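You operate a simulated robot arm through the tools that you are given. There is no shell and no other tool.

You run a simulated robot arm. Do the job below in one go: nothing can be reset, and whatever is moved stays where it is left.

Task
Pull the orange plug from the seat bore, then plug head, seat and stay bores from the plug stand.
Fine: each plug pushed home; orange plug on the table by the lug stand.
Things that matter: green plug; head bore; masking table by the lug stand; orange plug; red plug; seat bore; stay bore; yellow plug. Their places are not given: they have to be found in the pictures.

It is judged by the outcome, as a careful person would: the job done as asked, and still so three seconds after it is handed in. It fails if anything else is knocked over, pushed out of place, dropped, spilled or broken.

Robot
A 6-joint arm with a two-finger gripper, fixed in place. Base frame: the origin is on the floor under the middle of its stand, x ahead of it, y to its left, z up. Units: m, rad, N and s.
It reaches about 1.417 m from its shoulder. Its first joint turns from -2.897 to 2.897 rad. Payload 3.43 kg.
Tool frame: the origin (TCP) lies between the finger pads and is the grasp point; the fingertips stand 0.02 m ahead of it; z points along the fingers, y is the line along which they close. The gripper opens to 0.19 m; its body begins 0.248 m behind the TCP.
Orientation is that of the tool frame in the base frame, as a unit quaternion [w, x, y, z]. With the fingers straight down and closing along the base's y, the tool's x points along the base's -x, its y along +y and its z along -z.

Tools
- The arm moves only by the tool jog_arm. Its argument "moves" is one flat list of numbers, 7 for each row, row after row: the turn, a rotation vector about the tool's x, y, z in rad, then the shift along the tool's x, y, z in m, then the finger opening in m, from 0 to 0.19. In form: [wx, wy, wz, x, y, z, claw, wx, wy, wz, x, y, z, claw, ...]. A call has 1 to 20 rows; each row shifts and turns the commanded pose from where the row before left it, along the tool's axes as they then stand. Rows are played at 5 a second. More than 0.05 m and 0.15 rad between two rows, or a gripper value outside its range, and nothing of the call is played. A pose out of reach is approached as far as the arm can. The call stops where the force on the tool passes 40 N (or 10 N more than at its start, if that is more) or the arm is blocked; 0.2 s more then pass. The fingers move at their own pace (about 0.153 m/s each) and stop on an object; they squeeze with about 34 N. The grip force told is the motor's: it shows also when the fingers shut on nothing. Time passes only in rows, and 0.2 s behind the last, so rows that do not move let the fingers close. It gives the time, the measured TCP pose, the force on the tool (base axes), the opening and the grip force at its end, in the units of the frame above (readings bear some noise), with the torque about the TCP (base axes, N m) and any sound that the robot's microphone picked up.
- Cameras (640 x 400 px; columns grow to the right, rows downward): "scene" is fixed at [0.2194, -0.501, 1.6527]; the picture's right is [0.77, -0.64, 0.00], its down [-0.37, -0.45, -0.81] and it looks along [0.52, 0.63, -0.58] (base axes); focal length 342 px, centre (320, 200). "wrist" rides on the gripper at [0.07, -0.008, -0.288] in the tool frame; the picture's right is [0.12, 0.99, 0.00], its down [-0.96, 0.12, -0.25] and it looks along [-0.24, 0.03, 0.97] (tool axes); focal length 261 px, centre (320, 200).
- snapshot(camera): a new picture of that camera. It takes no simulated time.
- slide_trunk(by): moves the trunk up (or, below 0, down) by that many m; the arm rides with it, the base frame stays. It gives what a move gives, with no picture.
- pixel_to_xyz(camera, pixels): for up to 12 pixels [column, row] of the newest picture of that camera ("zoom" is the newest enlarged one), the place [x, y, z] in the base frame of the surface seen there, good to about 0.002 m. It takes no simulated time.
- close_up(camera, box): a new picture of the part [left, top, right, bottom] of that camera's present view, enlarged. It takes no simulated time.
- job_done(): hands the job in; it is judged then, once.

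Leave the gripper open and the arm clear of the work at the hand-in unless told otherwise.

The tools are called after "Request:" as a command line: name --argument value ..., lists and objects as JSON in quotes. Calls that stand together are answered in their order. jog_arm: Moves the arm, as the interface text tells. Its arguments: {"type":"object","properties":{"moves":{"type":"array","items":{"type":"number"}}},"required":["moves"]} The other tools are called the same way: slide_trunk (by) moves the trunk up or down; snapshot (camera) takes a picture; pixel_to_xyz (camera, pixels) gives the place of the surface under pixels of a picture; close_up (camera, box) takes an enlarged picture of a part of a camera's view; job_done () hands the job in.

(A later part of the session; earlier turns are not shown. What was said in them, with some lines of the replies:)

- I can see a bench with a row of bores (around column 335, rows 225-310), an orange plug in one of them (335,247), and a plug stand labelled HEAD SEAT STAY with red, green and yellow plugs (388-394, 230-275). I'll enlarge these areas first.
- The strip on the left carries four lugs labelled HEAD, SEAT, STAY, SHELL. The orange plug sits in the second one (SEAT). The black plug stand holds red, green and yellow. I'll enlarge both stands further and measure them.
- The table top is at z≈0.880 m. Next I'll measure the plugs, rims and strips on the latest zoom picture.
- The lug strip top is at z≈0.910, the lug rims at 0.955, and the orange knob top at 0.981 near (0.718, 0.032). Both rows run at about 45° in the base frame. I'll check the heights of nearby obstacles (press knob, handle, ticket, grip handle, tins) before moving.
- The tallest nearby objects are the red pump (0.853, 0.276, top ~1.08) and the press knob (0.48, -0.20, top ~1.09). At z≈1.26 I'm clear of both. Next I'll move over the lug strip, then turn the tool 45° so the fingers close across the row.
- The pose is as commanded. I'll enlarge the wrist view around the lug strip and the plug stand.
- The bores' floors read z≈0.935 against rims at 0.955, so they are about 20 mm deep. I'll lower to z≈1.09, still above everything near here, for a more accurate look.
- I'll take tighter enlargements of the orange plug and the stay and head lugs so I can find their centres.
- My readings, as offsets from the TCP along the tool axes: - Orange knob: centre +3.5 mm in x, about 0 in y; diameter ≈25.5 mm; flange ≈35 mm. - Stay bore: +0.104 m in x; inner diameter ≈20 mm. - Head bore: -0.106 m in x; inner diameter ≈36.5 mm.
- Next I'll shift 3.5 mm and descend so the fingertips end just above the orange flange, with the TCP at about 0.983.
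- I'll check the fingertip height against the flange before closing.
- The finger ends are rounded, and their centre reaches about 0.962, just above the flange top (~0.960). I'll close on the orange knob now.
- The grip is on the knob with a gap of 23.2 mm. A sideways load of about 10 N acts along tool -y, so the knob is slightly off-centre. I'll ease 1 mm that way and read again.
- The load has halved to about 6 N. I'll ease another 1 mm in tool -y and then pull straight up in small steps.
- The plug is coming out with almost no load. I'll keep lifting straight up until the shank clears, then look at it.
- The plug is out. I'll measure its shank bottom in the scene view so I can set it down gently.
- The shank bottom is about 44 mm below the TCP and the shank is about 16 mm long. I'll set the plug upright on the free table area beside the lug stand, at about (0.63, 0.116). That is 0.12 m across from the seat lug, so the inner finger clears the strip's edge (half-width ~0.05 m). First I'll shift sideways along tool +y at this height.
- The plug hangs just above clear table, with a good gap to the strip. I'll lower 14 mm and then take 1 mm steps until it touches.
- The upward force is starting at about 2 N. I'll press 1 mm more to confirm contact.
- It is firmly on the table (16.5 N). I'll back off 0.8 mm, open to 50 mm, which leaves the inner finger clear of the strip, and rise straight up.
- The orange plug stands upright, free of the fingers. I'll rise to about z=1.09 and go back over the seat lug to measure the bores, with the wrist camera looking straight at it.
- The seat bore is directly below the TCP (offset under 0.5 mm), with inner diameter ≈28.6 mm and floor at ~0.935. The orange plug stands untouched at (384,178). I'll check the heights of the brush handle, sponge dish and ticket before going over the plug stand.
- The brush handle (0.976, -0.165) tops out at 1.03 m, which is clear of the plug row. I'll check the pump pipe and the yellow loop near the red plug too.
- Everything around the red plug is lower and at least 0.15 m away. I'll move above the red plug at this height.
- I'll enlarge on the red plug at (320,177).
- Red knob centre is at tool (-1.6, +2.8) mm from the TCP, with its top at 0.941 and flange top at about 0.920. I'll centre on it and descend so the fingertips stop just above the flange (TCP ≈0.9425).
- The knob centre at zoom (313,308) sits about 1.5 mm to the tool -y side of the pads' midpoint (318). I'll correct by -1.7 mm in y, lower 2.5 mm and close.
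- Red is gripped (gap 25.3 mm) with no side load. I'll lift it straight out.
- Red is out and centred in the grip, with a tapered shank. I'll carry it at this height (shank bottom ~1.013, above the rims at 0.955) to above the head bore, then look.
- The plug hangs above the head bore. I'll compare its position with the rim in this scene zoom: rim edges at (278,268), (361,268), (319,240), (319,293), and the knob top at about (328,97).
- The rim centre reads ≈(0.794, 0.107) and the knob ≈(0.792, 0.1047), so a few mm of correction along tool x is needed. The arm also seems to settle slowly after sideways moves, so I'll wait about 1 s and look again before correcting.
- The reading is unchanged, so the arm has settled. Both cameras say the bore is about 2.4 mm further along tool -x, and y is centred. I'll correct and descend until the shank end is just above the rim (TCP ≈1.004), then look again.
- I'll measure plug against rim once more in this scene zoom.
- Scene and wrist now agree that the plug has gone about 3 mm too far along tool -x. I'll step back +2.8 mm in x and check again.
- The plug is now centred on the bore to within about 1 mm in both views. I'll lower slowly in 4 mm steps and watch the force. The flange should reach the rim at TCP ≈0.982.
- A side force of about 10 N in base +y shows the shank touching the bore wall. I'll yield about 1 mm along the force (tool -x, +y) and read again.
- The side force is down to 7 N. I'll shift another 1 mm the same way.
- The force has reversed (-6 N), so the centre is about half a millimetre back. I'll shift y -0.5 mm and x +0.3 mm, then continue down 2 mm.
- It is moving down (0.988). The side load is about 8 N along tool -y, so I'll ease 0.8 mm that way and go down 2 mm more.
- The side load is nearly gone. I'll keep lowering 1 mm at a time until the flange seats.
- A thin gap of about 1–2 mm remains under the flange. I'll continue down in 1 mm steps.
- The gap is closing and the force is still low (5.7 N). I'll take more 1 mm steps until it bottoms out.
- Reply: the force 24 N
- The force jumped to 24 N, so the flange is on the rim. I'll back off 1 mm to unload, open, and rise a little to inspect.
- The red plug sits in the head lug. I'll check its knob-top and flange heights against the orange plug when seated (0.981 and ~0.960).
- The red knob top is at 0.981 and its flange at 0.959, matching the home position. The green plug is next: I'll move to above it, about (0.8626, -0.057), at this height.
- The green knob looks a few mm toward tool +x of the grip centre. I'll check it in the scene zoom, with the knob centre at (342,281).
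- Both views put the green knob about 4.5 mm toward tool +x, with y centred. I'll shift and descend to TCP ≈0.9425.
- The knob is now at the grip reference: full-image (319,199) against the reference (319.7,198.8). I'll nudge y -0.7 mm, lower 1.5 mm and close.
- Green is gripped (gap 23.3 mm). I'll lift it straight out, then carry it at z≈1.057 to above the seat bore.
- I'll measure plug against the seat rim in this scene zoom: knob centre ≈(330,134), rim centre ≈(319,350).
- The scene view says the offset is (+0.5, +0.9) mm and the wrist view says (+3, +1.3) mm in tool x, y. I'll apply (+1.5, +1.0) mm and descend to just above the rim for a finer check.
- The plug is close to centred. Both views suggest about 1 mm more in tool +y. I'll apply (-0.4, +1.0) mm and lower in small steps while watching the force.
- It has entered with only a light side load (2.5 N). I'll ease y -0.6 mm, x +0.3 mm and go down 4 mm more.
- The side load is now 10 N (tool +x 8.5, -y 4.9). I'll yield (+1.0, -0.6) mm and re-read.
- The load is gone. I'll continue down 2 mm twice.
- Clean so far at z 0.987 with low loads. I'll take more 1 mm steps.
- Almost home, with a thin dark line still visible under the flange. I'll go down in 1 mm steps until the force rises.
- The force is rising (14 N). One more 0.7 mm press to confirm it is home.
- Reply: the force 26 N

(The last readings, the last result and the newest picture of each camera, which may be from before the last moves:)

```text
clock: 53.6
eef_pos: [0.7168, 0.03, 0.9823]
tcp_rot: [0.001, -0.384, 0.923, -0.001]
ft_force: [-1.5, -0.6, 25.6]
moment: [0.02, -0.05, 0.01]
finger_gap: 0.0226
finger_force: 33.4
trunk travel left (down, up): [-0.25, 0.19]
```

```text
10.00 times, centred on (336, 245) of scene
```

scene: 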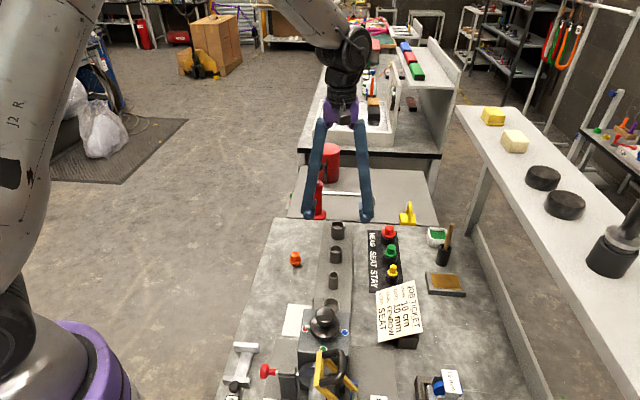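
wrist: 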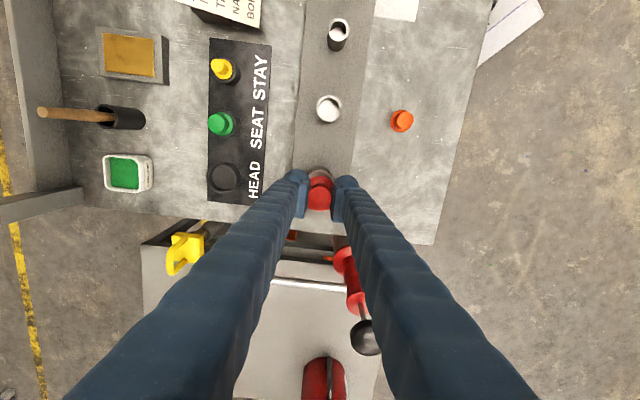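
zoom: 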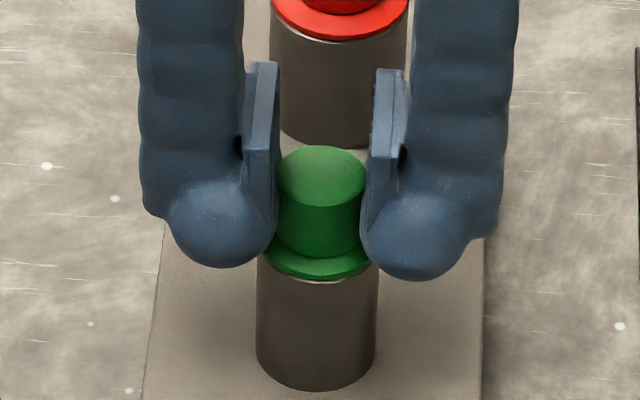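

The green flange is on the rim at 26 N. I'll unload, open and rise to inspect.

Request:
jog_arm --moves '[0, 0, 0, 0, 0, -0.001, 0.0, 0, 0, 0, 0, 0, 0, 0.03, 0, 0, 0, 0, 0, 0, 0.06, 0, 0, 0, 0, 0, 0, 0.08, 0, 0, 0, 0, 0, -0.02, 0.08, 0, 0, 0, 0, 0, -0.03, 0.1, 0, 0, 0, 0, 0, -0.04, 0.12, 0, 0, 0, 0, 0, -0.015, 0.12, 0, 0, 0, 0, 0, 0, 0.12]'

Request:
close_up --camera "wrist" --box '[272, 90, 368, 150]'

Request:
close_up --camera "scene" --box '[318, 232, 350, 252]'

Request:
pixel_to_xyz --camera "zoom" --pixels '[[320, 160], [290, 160], [350, 160], [320, 320], [320, 330], [260, 300]]'

```text
clock: 55.6
eef_pos: [0.715, 0.0299, 1.0889]
tcp_rot: [0.0, -0.383, 0.924, 0.0]
ft_force: [-0.4, 1.1, 0.4]
moment: [-0.02, -0.01, -0.02]
finger_gap: 0.1202
finger_force: 0.0
trunk travel left (down, up): [-0.25, 0.19]
```

```text
6.67 times, centred on (320, 120) of wrist
```

zoom: 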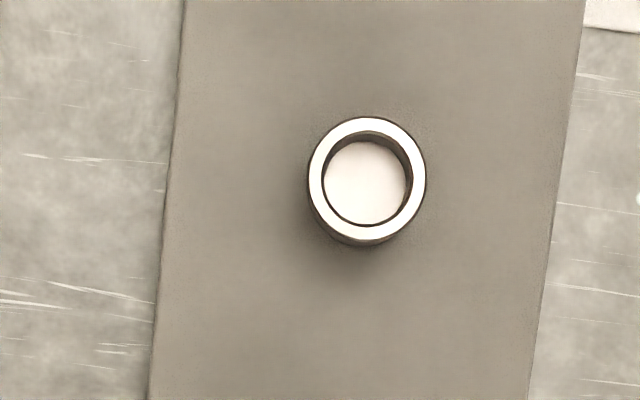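

```text
16.00 times, centred on (334, 242) of scene
```

zoom: 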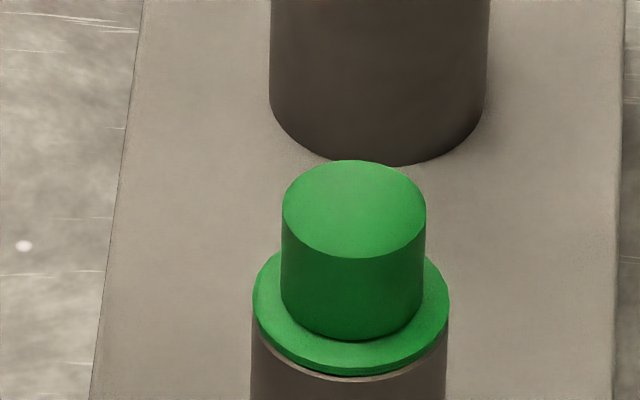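

```text
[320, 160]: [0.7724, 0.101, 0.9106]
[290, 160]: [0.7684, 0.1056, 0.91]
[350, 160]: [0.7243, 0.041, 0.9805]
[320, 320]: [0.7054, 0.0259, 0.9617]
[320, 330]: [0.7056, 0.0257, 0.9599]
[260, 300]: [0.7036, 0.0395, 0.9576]
```

The green knob top is at 0.9805, so it is home. The yellow plug is next. I'll move above it at this height and look, because the job ticket is close to it.

Request:
jog_arm --moves '[0, 0, 0, 0.00804, -0.03316, 0, 0.12, 0, 0, 0, 0.00804, -0.03316, 0, 0.12, 0, 0, 0, 0.00804, -0.03316, 0, 0.12, 0, 0, 0, 0.00804, -0.03316, 0, 0.12, 0, 0, 0, 0.00804, -0.03316, 0, 0.08, 0, 0, 0, 0, 0, 0, 0.06, 0, 0, 0, 0, 0, 0, 0.06]'

Request:
snapshot --camera "wrist"

Request:
close_up --camera "wrist" --box '[224, 120, 416, 240]'

Request:
close_up --camera "wrist" --box '[288, 160, 352, 200]'

```text
clock: 57.2
eef_pos: [0.8047, -0.1155, 1.0874]
tcp_rot: [-0.001, -0.383, 0.924, -0.001]
ft_force: [-0.4, 0.5, -0.2]
moment: [-0.1, -0.03, -0.04]
finger_gap: 0.0598
finger_force: 0.0
trunk travel left (down, up): [-0.25, 0.19]
```

```text
taken
```

wrist: 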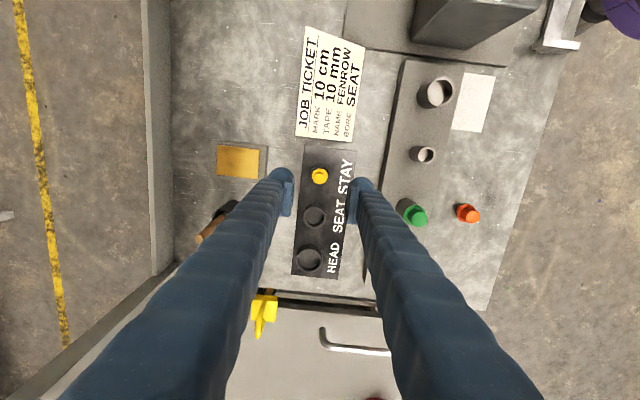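

```text
3.33 times, centred on (320, 180) of wrist
```

zoom: 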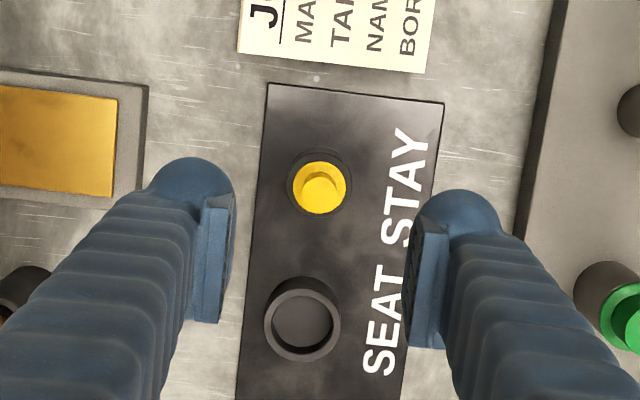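

```text
10.00 times, centred on (320, 180) of wrist
```

zoom: 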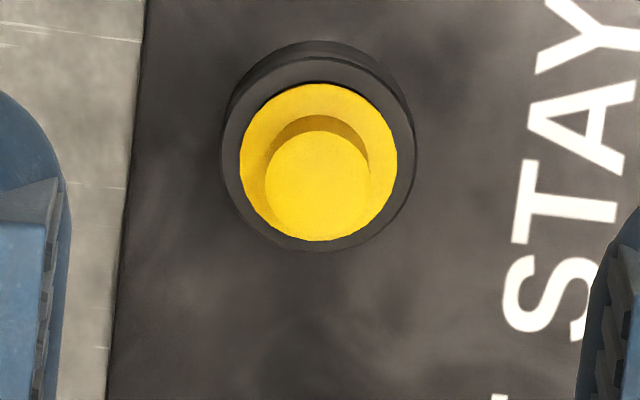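

The yellow knob is centred, and the ticket and brass block are clear of the finger path. I'll descend to z≈0.996 with the opening at 50 mm and look again.

Request:
jog_arm --moves '[0, 0, 0, 0, 0, 0.03, 0.05, 0, 0, 0, 0, 0, 0.03, 0.05, 0, 0, 0, 0, 0, 0.03, 0.05, 0, 0, 0, 0, 0, 0, 0.05, 0, 0, 0, 0, 0, 0, 0.05]'

Request:
close_up --camera "wrist" --box '[240, 140, 400, 240]'

Request:
close_up --camera "scene" --box '[350, 225, 446, 285]'

```text
clock: 58.4
eef_pos: [0.8049, -0.1147, 0.9954]
tcp_rot: [0.0, -0.384, 0.924, 0.0]
ft_force: [0.1, -0.4, -0.6]
moment: [-0.04, -0.02, 0.03]
finger_gap: 0.05
finger_force: 0.1
trunk travel left (down, up): [-0.25, 0.19]
```

```text
4.00 times, centred on (320, 190) of wrist
```

zoom: 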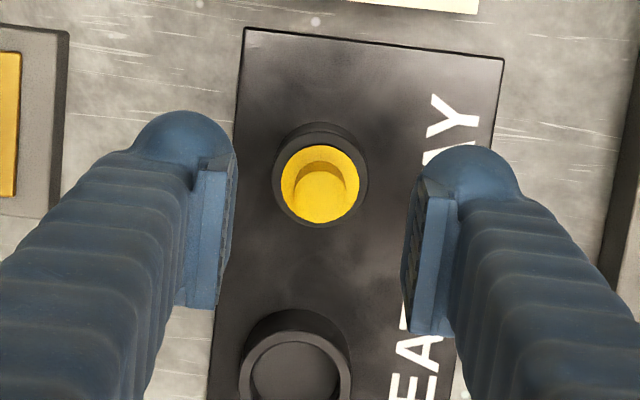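

```text
6.67 times, centred on (398, 255) of scene
```

zoom: 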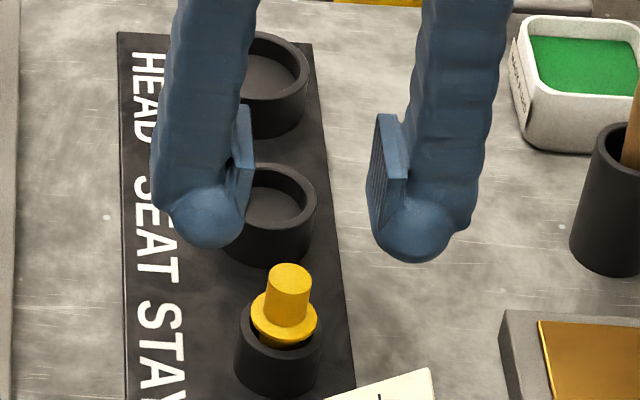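

The yellow knob is centred in y and about 1.5 mm off in x. I'll shift x +1.2 mm and descend to TCP ≈0.943.

Request:
jog_arm --moves '[0, 0, 0, 0.0012, 0, 0, 0.05, 0, 0, 0, 0, 0, 0.02, 0.05, 0, 0, 0, 0, 0, 0.02, 0.05, 0, 0, 0, 0, 0, 0.012, 0.05, 0, 0, 0, 0, 0, 0, 0.05, 0, 0, 0, 0, 0, 0, 0.05]'

Request:
close_up --camera "wrist" --box '[240, 140, 400, 240]'

Request:
close_up --camera "scene" --box '[350, 235, 430, 285]'

```text
clock: 59.8
eef_pos: [0.803, -0.1176, 0.9427]
tcp_rot: [0.001, -0.383, 0.924, 0.0]
ft_force: [0.1, 0.2, -0.3]
moment: [-0.02, 0.02, 0.02]
finger_gap: 0.0501
finger_force: 0.0
trunk travel left (down, up): [-0.25, 0.19]
```

```text
4.00 times, centred on (320, 190) of wrist
```

zoom: 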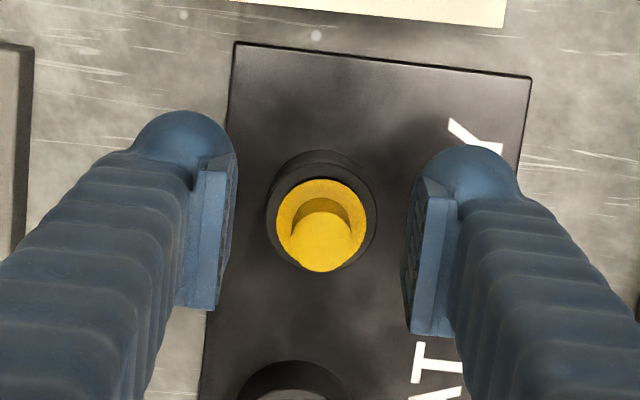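

```text
8.00 times, centred on (390, 260) of scene
```

zoom: 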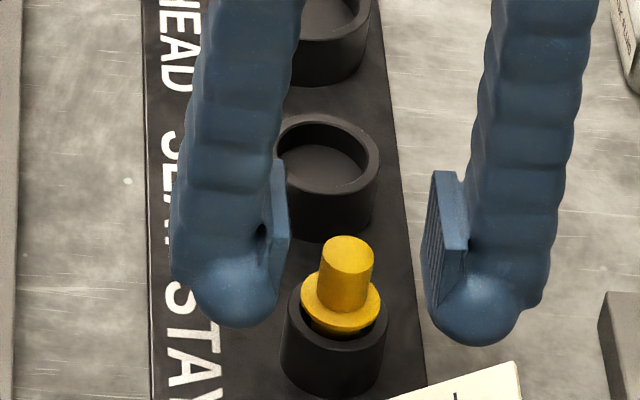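

The knob is at full-image (320,200), on the grip reference. I'll close on it.

Request:
jog_arm --moves '[0, 0, 0, -0.0008, 0, 0.0005, 0.05, 0, 0, 0, 0, 0, 0, 0.03, 0, 0, 0, 0, 0, 0, 0.01, 0, 0, 0, 0, 0, 0, 0.0, 0, 0, 0, 0, 0, 0, 0.0, 0, 0, 0, 0, 0, 0, 0.0]'

Request:
close_up --camera "scene" --box '[350, 235, 430, 285]'

```text
clock: 61.2
eef_pos: [0.8048, -0.1163, 0.9435]
tcp_rot: [0.0, -0.384, 0.923, 0.0]
ft_force: [0.5, 0.2, 0.2]
moment: [-0.01, 0.03, -0.01]
finger_gap: 0.0144
finger_force: 33.8
trunk travel left (down, up): [-0.25, 0.19]
```

```text
8.00 times, centred on (390, 260) of scene
```

zoom: 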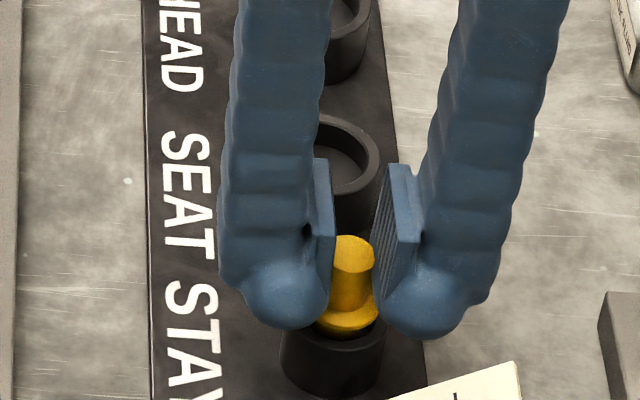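

Yellow is gripped (gap 14.4 mm). I'll lift it straight out, then carry it at z≈1.057 to above the stay bore.

Request:
jog_arm --moves '[0, 0, 0, 0, 0, -0.005, 0.0, 0, 0, 0, 0, 0, -0.01, 0.0, 0, 0, 0, 0, 0, -0.015, 0.0, 0, 0, 0, 0, 0, -0.025, 0.0, 0, 0, 0, 0, 0, -0.03, 0.0, 0, 0, 0, 0, 0, -0.028, 0.0, 0, 0, 0, 0, 0, 0, 0.0, 0, 0, 0, 0.0114, 0.0331, 0, 0.0, 0, 0, 0, 0.0114, 0.0331, 0, 0.0, 0, 0, 0, 0.0114, 0.0331, 0, 0.0, 0, 0, 0, 0.0114, 0.0331, 0, 0.0, 0, 0, 0, 0.0114, 0.0331, 0, 0.0, 0, 0, 0, 0, 0, 0, 0.0, 0, 0, 0, 0, 0, 0, 0.0, 0, 0, 0, 0, 0, 0, 0.0]'

Request:
close_up --camera "wrist" --box '[280, 160, 360, 210]'

Request:
close_up --camera "scene" --box '[294, 235, 374, 285]'

```text
clock: 64.4
eef_pos: [0.6472, -0.0392, 1.056]
tcp_rot: [0.0, -0.383, 0.924, 0.0]
ft_force: [-0.5, 0.2, 0.8]
moment: [0.0, -0.03, 0.0]
finger_gap: 0.0147
finger_force: 34.3
trunk travel left (down, up): [-0.25, 0.19]
```

```text
8.00 times, centred on (320, 185) of wrist
```

zoom: 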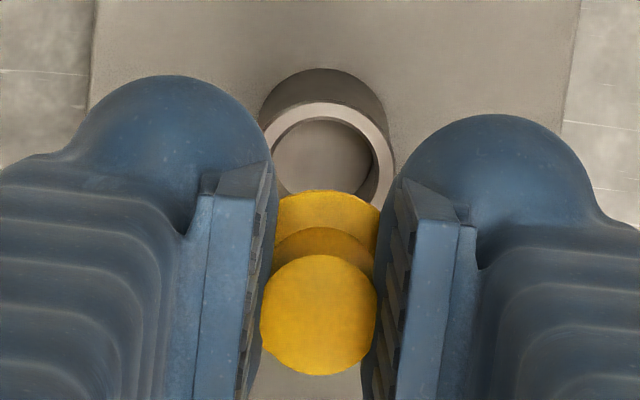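

```text
8.00 times, centred on (334, 260) of scene
```

zoom: 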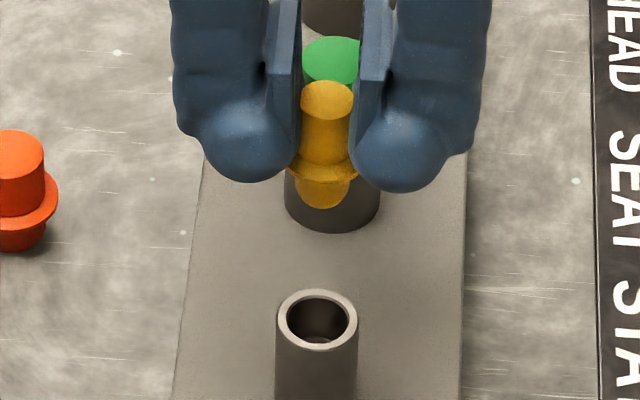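

I'll measure plug against the stay rim in this scene zoom: knob ≈(328,100), rim ≈(317,320).

Request:
pixel_to_xyz --camera "zoom" --pixels '[[328, 86], [328, 113], [307, 100], [349, 100], [314, 90], [342, 110], [280, 320], [354, 320], [317, 292], [317, 348], [291, 299], [343, 341]]'

```text
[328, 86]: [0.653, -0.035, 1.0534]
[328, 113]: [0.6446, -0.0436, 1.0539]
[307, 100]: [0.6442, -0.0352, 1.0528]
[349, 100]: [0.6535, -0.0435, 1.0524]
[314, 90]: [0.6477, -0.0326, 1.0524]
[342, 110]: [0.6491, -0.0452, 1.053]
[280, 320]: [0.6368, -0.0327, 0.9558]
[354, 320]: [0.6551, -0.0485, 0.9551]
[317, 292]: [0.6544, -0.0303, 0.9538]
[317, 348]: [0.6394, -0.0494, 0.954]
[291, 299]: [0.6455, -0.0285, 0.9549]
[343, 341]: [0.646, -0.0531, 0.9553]
```

Wrist says (+4.0, +1.3) mm and scene says (+2.6, +0.9) mm. I'll apply (+3.2, +0.9) mm and descend to just above the rim.

Request:
jog_arm --moves '[0, 0, 0, 0.0032, 0.0009, 0, 0.0, 0, 0, 0, 0, 0, 0.02, 0.0, 0, 0, 0, 0, 0, 0.02, 0.0, 0, 0, 0, 0, 0, 0.012, 0.0, 0, 0, 0, 0, 0, 0, 0.0, 0, 0, 0, 0, 0, 0, 0.0]'

Request:
close_up --camera "wrist" --box '[280, 165, 360, 215]'

Request:
close_up --camera "scene" --box '[302, 252, 366, 292]'

```text
clock: 65.8
eef_pos: [0.6447, -0.0411, 1.0044]
tcp_rot: [0.0, -0.384, 0.923, 0.0]
ft_force: [-0.6, 1.1, 0.6]
moment: [-0.03, -0.04, -0.02]
finger_gap: 0.0146
finger_force: 34.0
trunk travel left (down, up): [-0.25, 0.19]
```

```text
8.00 times, centred on (320, 190) of wrist
```

zoom: 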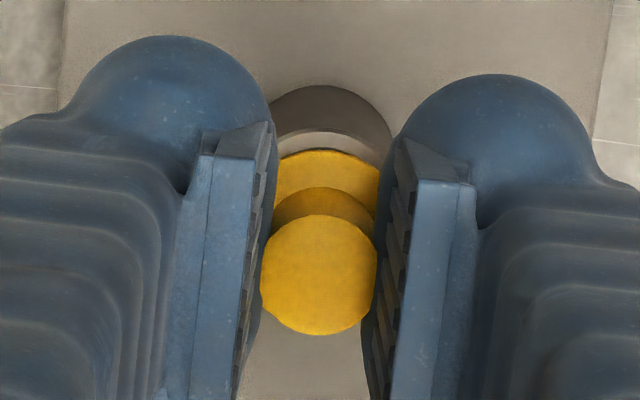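

```text
10.00 times, centred on (334, 272) of scene
```

zoom: 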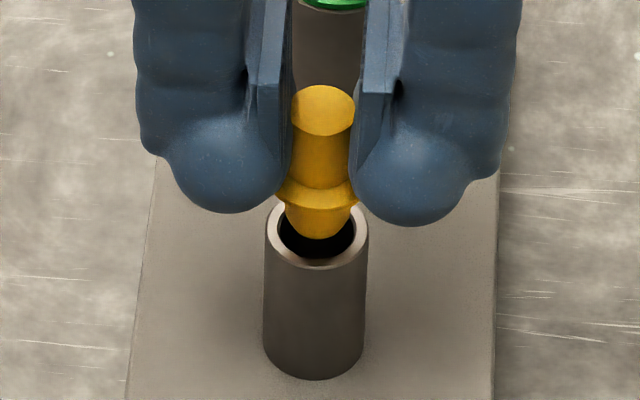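

The plug is close to centred, and the two views disagree by only about 1 mm. I'll lower in small steps and let the force readings guide the last correction.

Request:
jog_arm --moves '[0, 0, 0, -0.0003, 0.0002, 0, 0.0, 0, 0, 0, 0, 0, 0.003, 0.0, 0, 0, 0, 0, 0, 0.003, 0.0, 0, 0, 0, 0, 0, 0.003, 0.0, 0, 0, 0, 0, 0, 0, 0.0]'

Request:
close_up --camera "scene" --box '[302, 252, 366, 292]'

Request:
close_up --camera "wrist" --box '[280, 165, 360, 215]'

```text
clock: 67.0
eef_pos: [0.6443, -0.0409, 0.9969]
tcp_rot: [-0.001, -0.384, 0.923, 0.0]
ft_force: [0.0, -0.4, 0.5]
moment: [-0.02, -0.01, -0.01]
finger_gap: 0.0146
finger_force: 33.6
trunk travel left (down, up): [-0.25, 0.19]
```

```text
10.00 times, centred on (334, 272) of scene
```

zoom: 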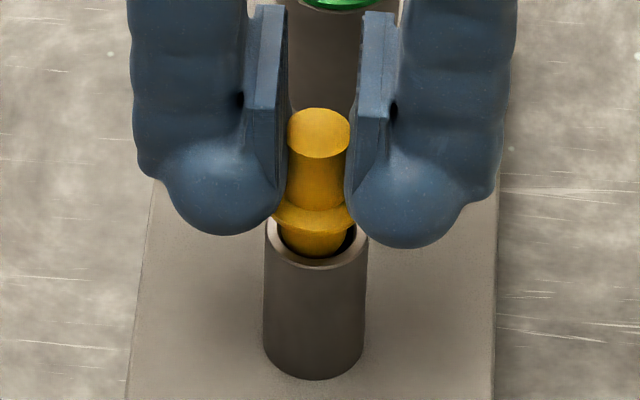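

```text
8.00 times, centred on (320, 190) of wrist
```

zoom: 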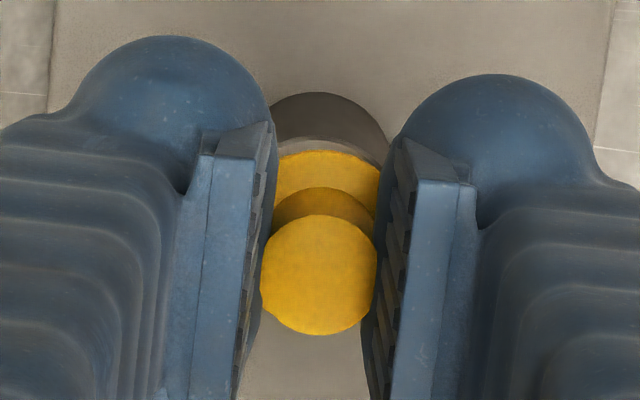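

The shank end is entering the bore with zero side load. I'll continue down 4 mm.

Request:
jog_arm --moves '[0, 0, 0, 0, 0, 0.002, 0.0, 0, 0, 0, 0, 0, 0.002, 0.0, 0, 0, 0, 0, 0, 0, 0.0]'

```text
clock: 67.8
eef_pos: [0.6453, -0.0404, 0.9919]
tcp_rot: [0.0, -0.384, 0.924, 0.0]
ft_force: [4.0, -1.6, 5.7]
moment: [0.03, -0.05, -0.01]
finger_gap: 0.0145
finger_force: 33.9
trunk travel left (down, up): [-0.25, 0.19]
```

There is a light side load (tool y -4 N). I'll ease y -0.6 mm, x -0.2 mm and go down 2 mm.

Request:
jog_arm --moves '[0, 0, 0, -0.0002, -0.0006, 0, 0.0, 0, 0, 0, 0, 0, 0.002, 0.0, 0, 0, 0, 0, 0, 0, 0.0]'

```text
clock: 68.6
eef_pos: [0.6463, -0.0398, 0.9904]
tcp_rot: [0.0, -0.384, 0.923, 0.0]
ft_force: [1.7, -3.5, 4.9]
moment: [-0.04, -0.04, -0.04]
finger_gap: 0.0145
finger_force: 34.7
trunk travel left (down, up): [-0.25, 0.19]
```

It is still going down freely. I'll ease y -0.4 mm and lower 2 mm more.

Request:
jog_arm --moves '[0, 0, 0, 0, -0.0004, 0, 0.0, 0, 0, 0, 0, 0, 0.002, 0.0, 0, 0, 0, 0, 0, 0, 0.0]'

Request:
close_up --camera "scene" --box '[302, 252, 366, 292]'

```text
clock: 69.4
eef_pos: [0.6458, -0.0419, 0.9888]
tcp_rot: [0.0, -0.384, 0.923, 0.0]
ft_force: [2.0, 0.9, 3.7]
moment: [0.1, -0.09, 0.0]
finger_gap: 0.0143
finger_force: 33.5
trunk travel left (down, up): [-0.25, 0.19]
```

```text
10.00 times, centred on (334, 272) of scene
```

zoom: 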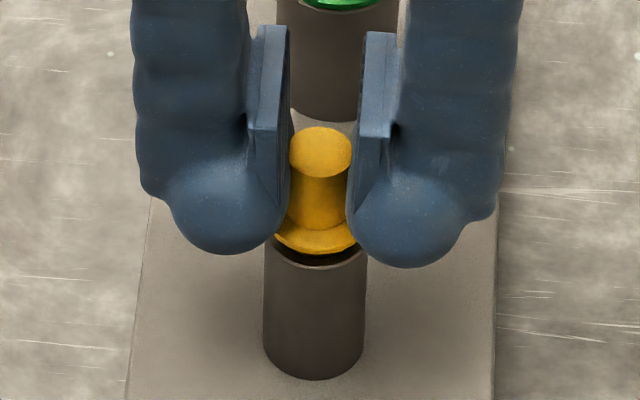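

Side loads are small. I'll continue down in 1 mm steps for 4 mm.

Request:
jog_arm --moves '[0, 0, 0, 0, 0, 0.001, 0.0, 0, 0, 0, 0, 0, 0.001, 0.0, 0, 0, 0, 0, 0, 0.001, 0.0, 0, 0, 0, 0, 0, 0.001, 0.0, 0, 0, 0, 0, 0, 0, 0.0]'

Request:
close_up --camera "scene" --box '[302, 252, 366, 292]'

```text
clock: 70.6
eef_pos: [0.6453, -0.0418, 0.984]
tcp_rot: [0.001, -0.384, 0.923, 0.001]
ft_force: [-1.8, -0.8, 6.5]
moment: [-0.04, -0.01, -0.02]
finger_gap: 0.0146
finger_force: 33.8
trunk travel left (down, up): [-0.25, 0.19]
```

```text
10.00 times, centred on (334, 272) of scene
```

zoom: 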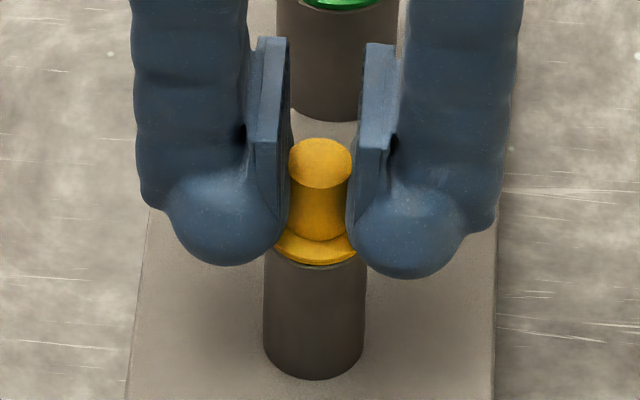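

Nearly home. I'll continue in 1 mm steps until the force rises.

Request:
jog_arm --moves '[0, 0, 0, 0, 0, 0.001, 0.0, 0, 0, 0, 0, 0, 0.001, 0.0, 0, 0, 0, 0, 0, 0, 0.0]'

```text
clock: 71.4
eef_pos: [0.6445, -0.0402, 0.9836]
tcp_rot: [0.002, -0.384, 0.923, 0.0]
ft_force: [-1.8, 1.5, 22.8]
moment: [0.02, -0.03, 0.04]
finger_gap: 0.0145
finger_force: 33.6
trunk travel left (down, up): [-0.25, 0.19]
```

The force has jumped to 23 N. I'll check the seating picture, then unload, open and rise.

Request:
close_up --camera "scene" --box '[302, 252, 366, 292]'

Request:
jog_arm --moves '[0, 0, 0, 0, 0, -0.001, 0.0, 0, 0, 0, 0, 0, 0, 0.02, 0, 0, 0, 0, 0, 0, 0.05, 0, 0, 0, 0, 0, 0, 0.07, 0, 0, 0, 0, 0, -0.02, 0.07, 0, 0, 0, 0, 0, -0.03, 0.08, 0, 0, 0, 0, 0, -0.04, 0.08, 0, 0, 0, 0, 0, -0.015, 0.08, 0, 0, 0, 0, 0, 0, 0.08]'

Request:
close_up --camera "scene" --box '[316, 260, 348, 280]'

Request:
pixel_to_xyz --camera "zoom" --pixels '[[320, 160], [330, 150], [310, 170], [330, 170], [320, 270], [320, 290], [290, 280], [320, 310]]'

```text
10.00 times, centred on (334, 272) of scene
```

zoom: 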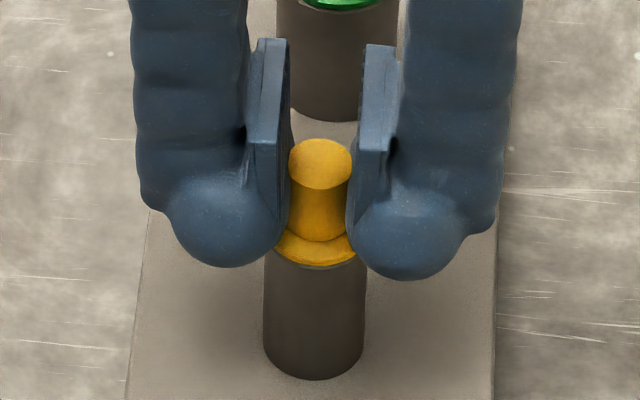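

```text
clock: 73.4
eef_pos: [0.6464, -0.0425, 1.0908]
tcp_rot: [0.0, -0.384, 0.923, 0.0]
ft_force: [0.0, 0.0, -0.4]
moment: [0.01, 0.04, -0.01]
finger_gap: 0.08
finger_force: 0.0
trunk travel left (down, up): [-0.25, 0.19]
```

```text
16.00 times, centred on (332, 270) of scene
```

zoom: 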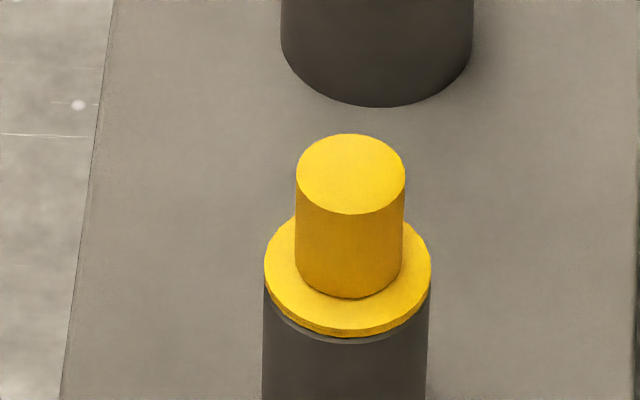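

```text
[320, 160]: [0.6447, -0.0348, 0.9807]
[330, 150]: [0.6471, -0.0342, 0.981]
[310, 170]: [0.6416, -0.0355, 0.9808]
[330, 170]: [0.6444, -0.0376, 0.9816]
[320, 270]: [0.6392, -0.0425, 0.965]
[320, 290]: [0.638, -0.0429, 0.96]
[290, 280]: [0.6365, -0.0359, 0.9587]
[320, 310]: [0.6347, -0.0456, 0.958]
```

The yellow knob top is at 0.981 and its flange at 0.959, so all three plugs are home. I'll rise to z≈1.25 and move the arm clear toward its start position with the gripper open.

Request:
jog_arm --moves '[0, 0, 0, 0, 0, -0.04, 0.08, 0, 0, 0, 0, 0, -0.04, 0.1, 0, 0, 0, 0, 0, -0.04, 0.12, 0, 0, 0, 0, 0, -0.045, 0.15, 0, 0, 0, -0.032, 0.028, 0, 0.19, 0, 0, 0, -0.032, 0.028, 0, 0.19, 0, 0, 0, -0.032, 0.028, 0, 0.19, 0, 0, 0, -0.032, 0.028, 0, 0.19, 0, 0, 0, -0.032, 0.028, 0, 0.19, 0, 0, 0, -0.032, 0.028, 0, 0.19, 0, 0, 0, -0.032, 0.028, 0, 0.19, 0, 0, 0, -0.032, 0.028, 0, 0.19, 0, 0, 0, 0, 0, 0, 0.19, 0, 0, 0, 0, 0, 0, 0.19]'

Request:
snapshot --camera "scene"

Request:
close_up --camera "scene" --box '[260, 205, 440, 317]'

Request:
snapshot --camera "wrist"

```text
clock: 76.4
eef_pos: [0.667, 0.2941, 1.2525]
tcp_rot: [0.0, -0.383, 0.924, 0.0]
ft_force: [-0.2, -0.2, -0.1]
moment: [0.11, 0.01, 0.03]
finger_gap: 0.19
finger_force: 0.1
trunk travel left (down, up): [-0.25, 0.19]
```

```text
taken
```

scene: 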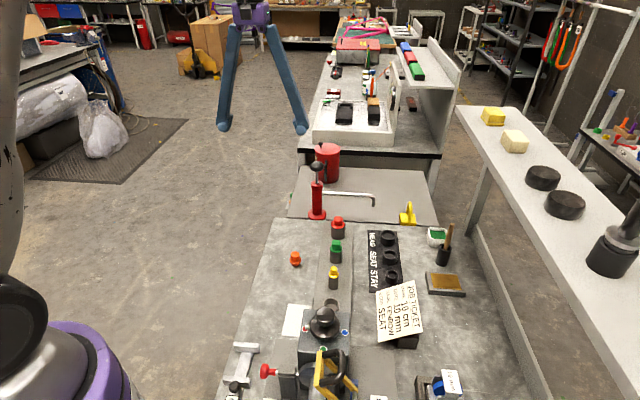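

```text
3.56 times, centred on (350, 261) of scene
```

zoom: 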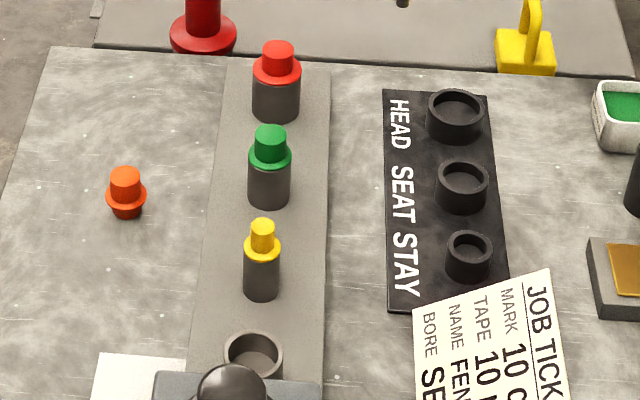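

```text
taken
```

wrist: 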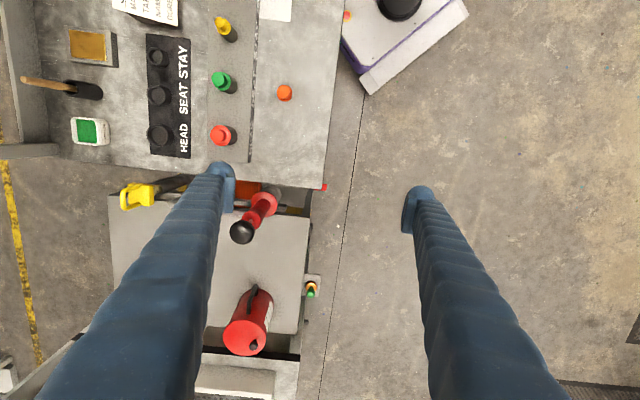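

All three plugs stand in their lugs, the orange plug is upright on the table beside the lug stand, and nothing else has moved. One last look at the strip's labels against the plugs.

Request:
close_up --camera "wrist" --box '[190, 0, 318, 180]'

Request:
close_up --camera "scene" --box '[305, 212, 369, 292]'

```text
2.22 times, centred on (254, 90) of wrist
```

zoom: 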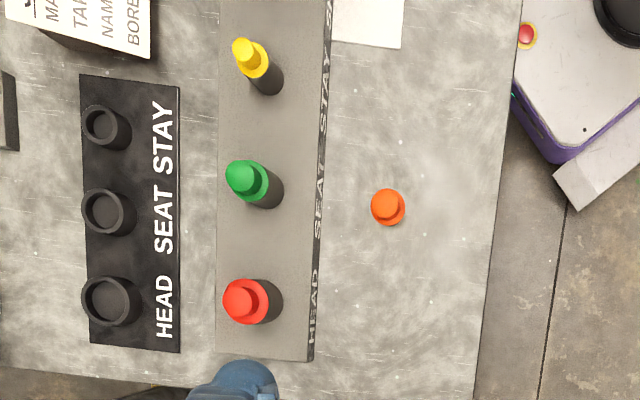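

```text
5.00 times, centred on (337, 252) of scene
```

zoom: 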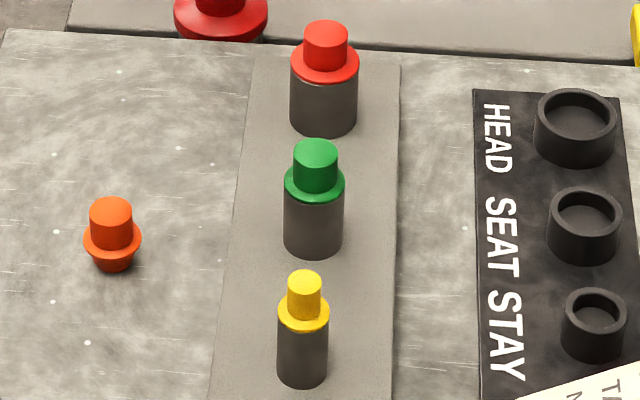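

The strip labels match: red is in HEAD, green in SEAT and yellow in STAY, all flush. Orange stands on the table next to the lug stand. The gripper is open and the arm is clear, so I'm handing in.

Request:
job_done

```text
The job is handed in.
```

The job is done and handed in. The orange plug is out of the seat bore, and the three plugs from the plug stand are in their bores.

| Plug | Where it is now | Check |
|---|---|---|
| Red | Head bore | Pressed to 24 N; knob top at 0.981 m |
| Green | Seat bore | Pressed to 26 N; knob top at 0.981 m |
| Yellow | Stay bore | Pressed to 23 N; knob top at 0.981 m |
| Orange | Standing upright on the table, about 5 cm from the lug stand's edge | Clear of the fingers and upright in the final pictures |

The knob heights match where the orange plug sat when it was fully in the seat bore, so I take all three to be home. The labels on the lug stand agree with the plugs: red in HEAD, green in SEAT and yellow in STAY.

In the final pictures nothing else had moved. The gripper is open and the arm is back near its start position, clear of the work.
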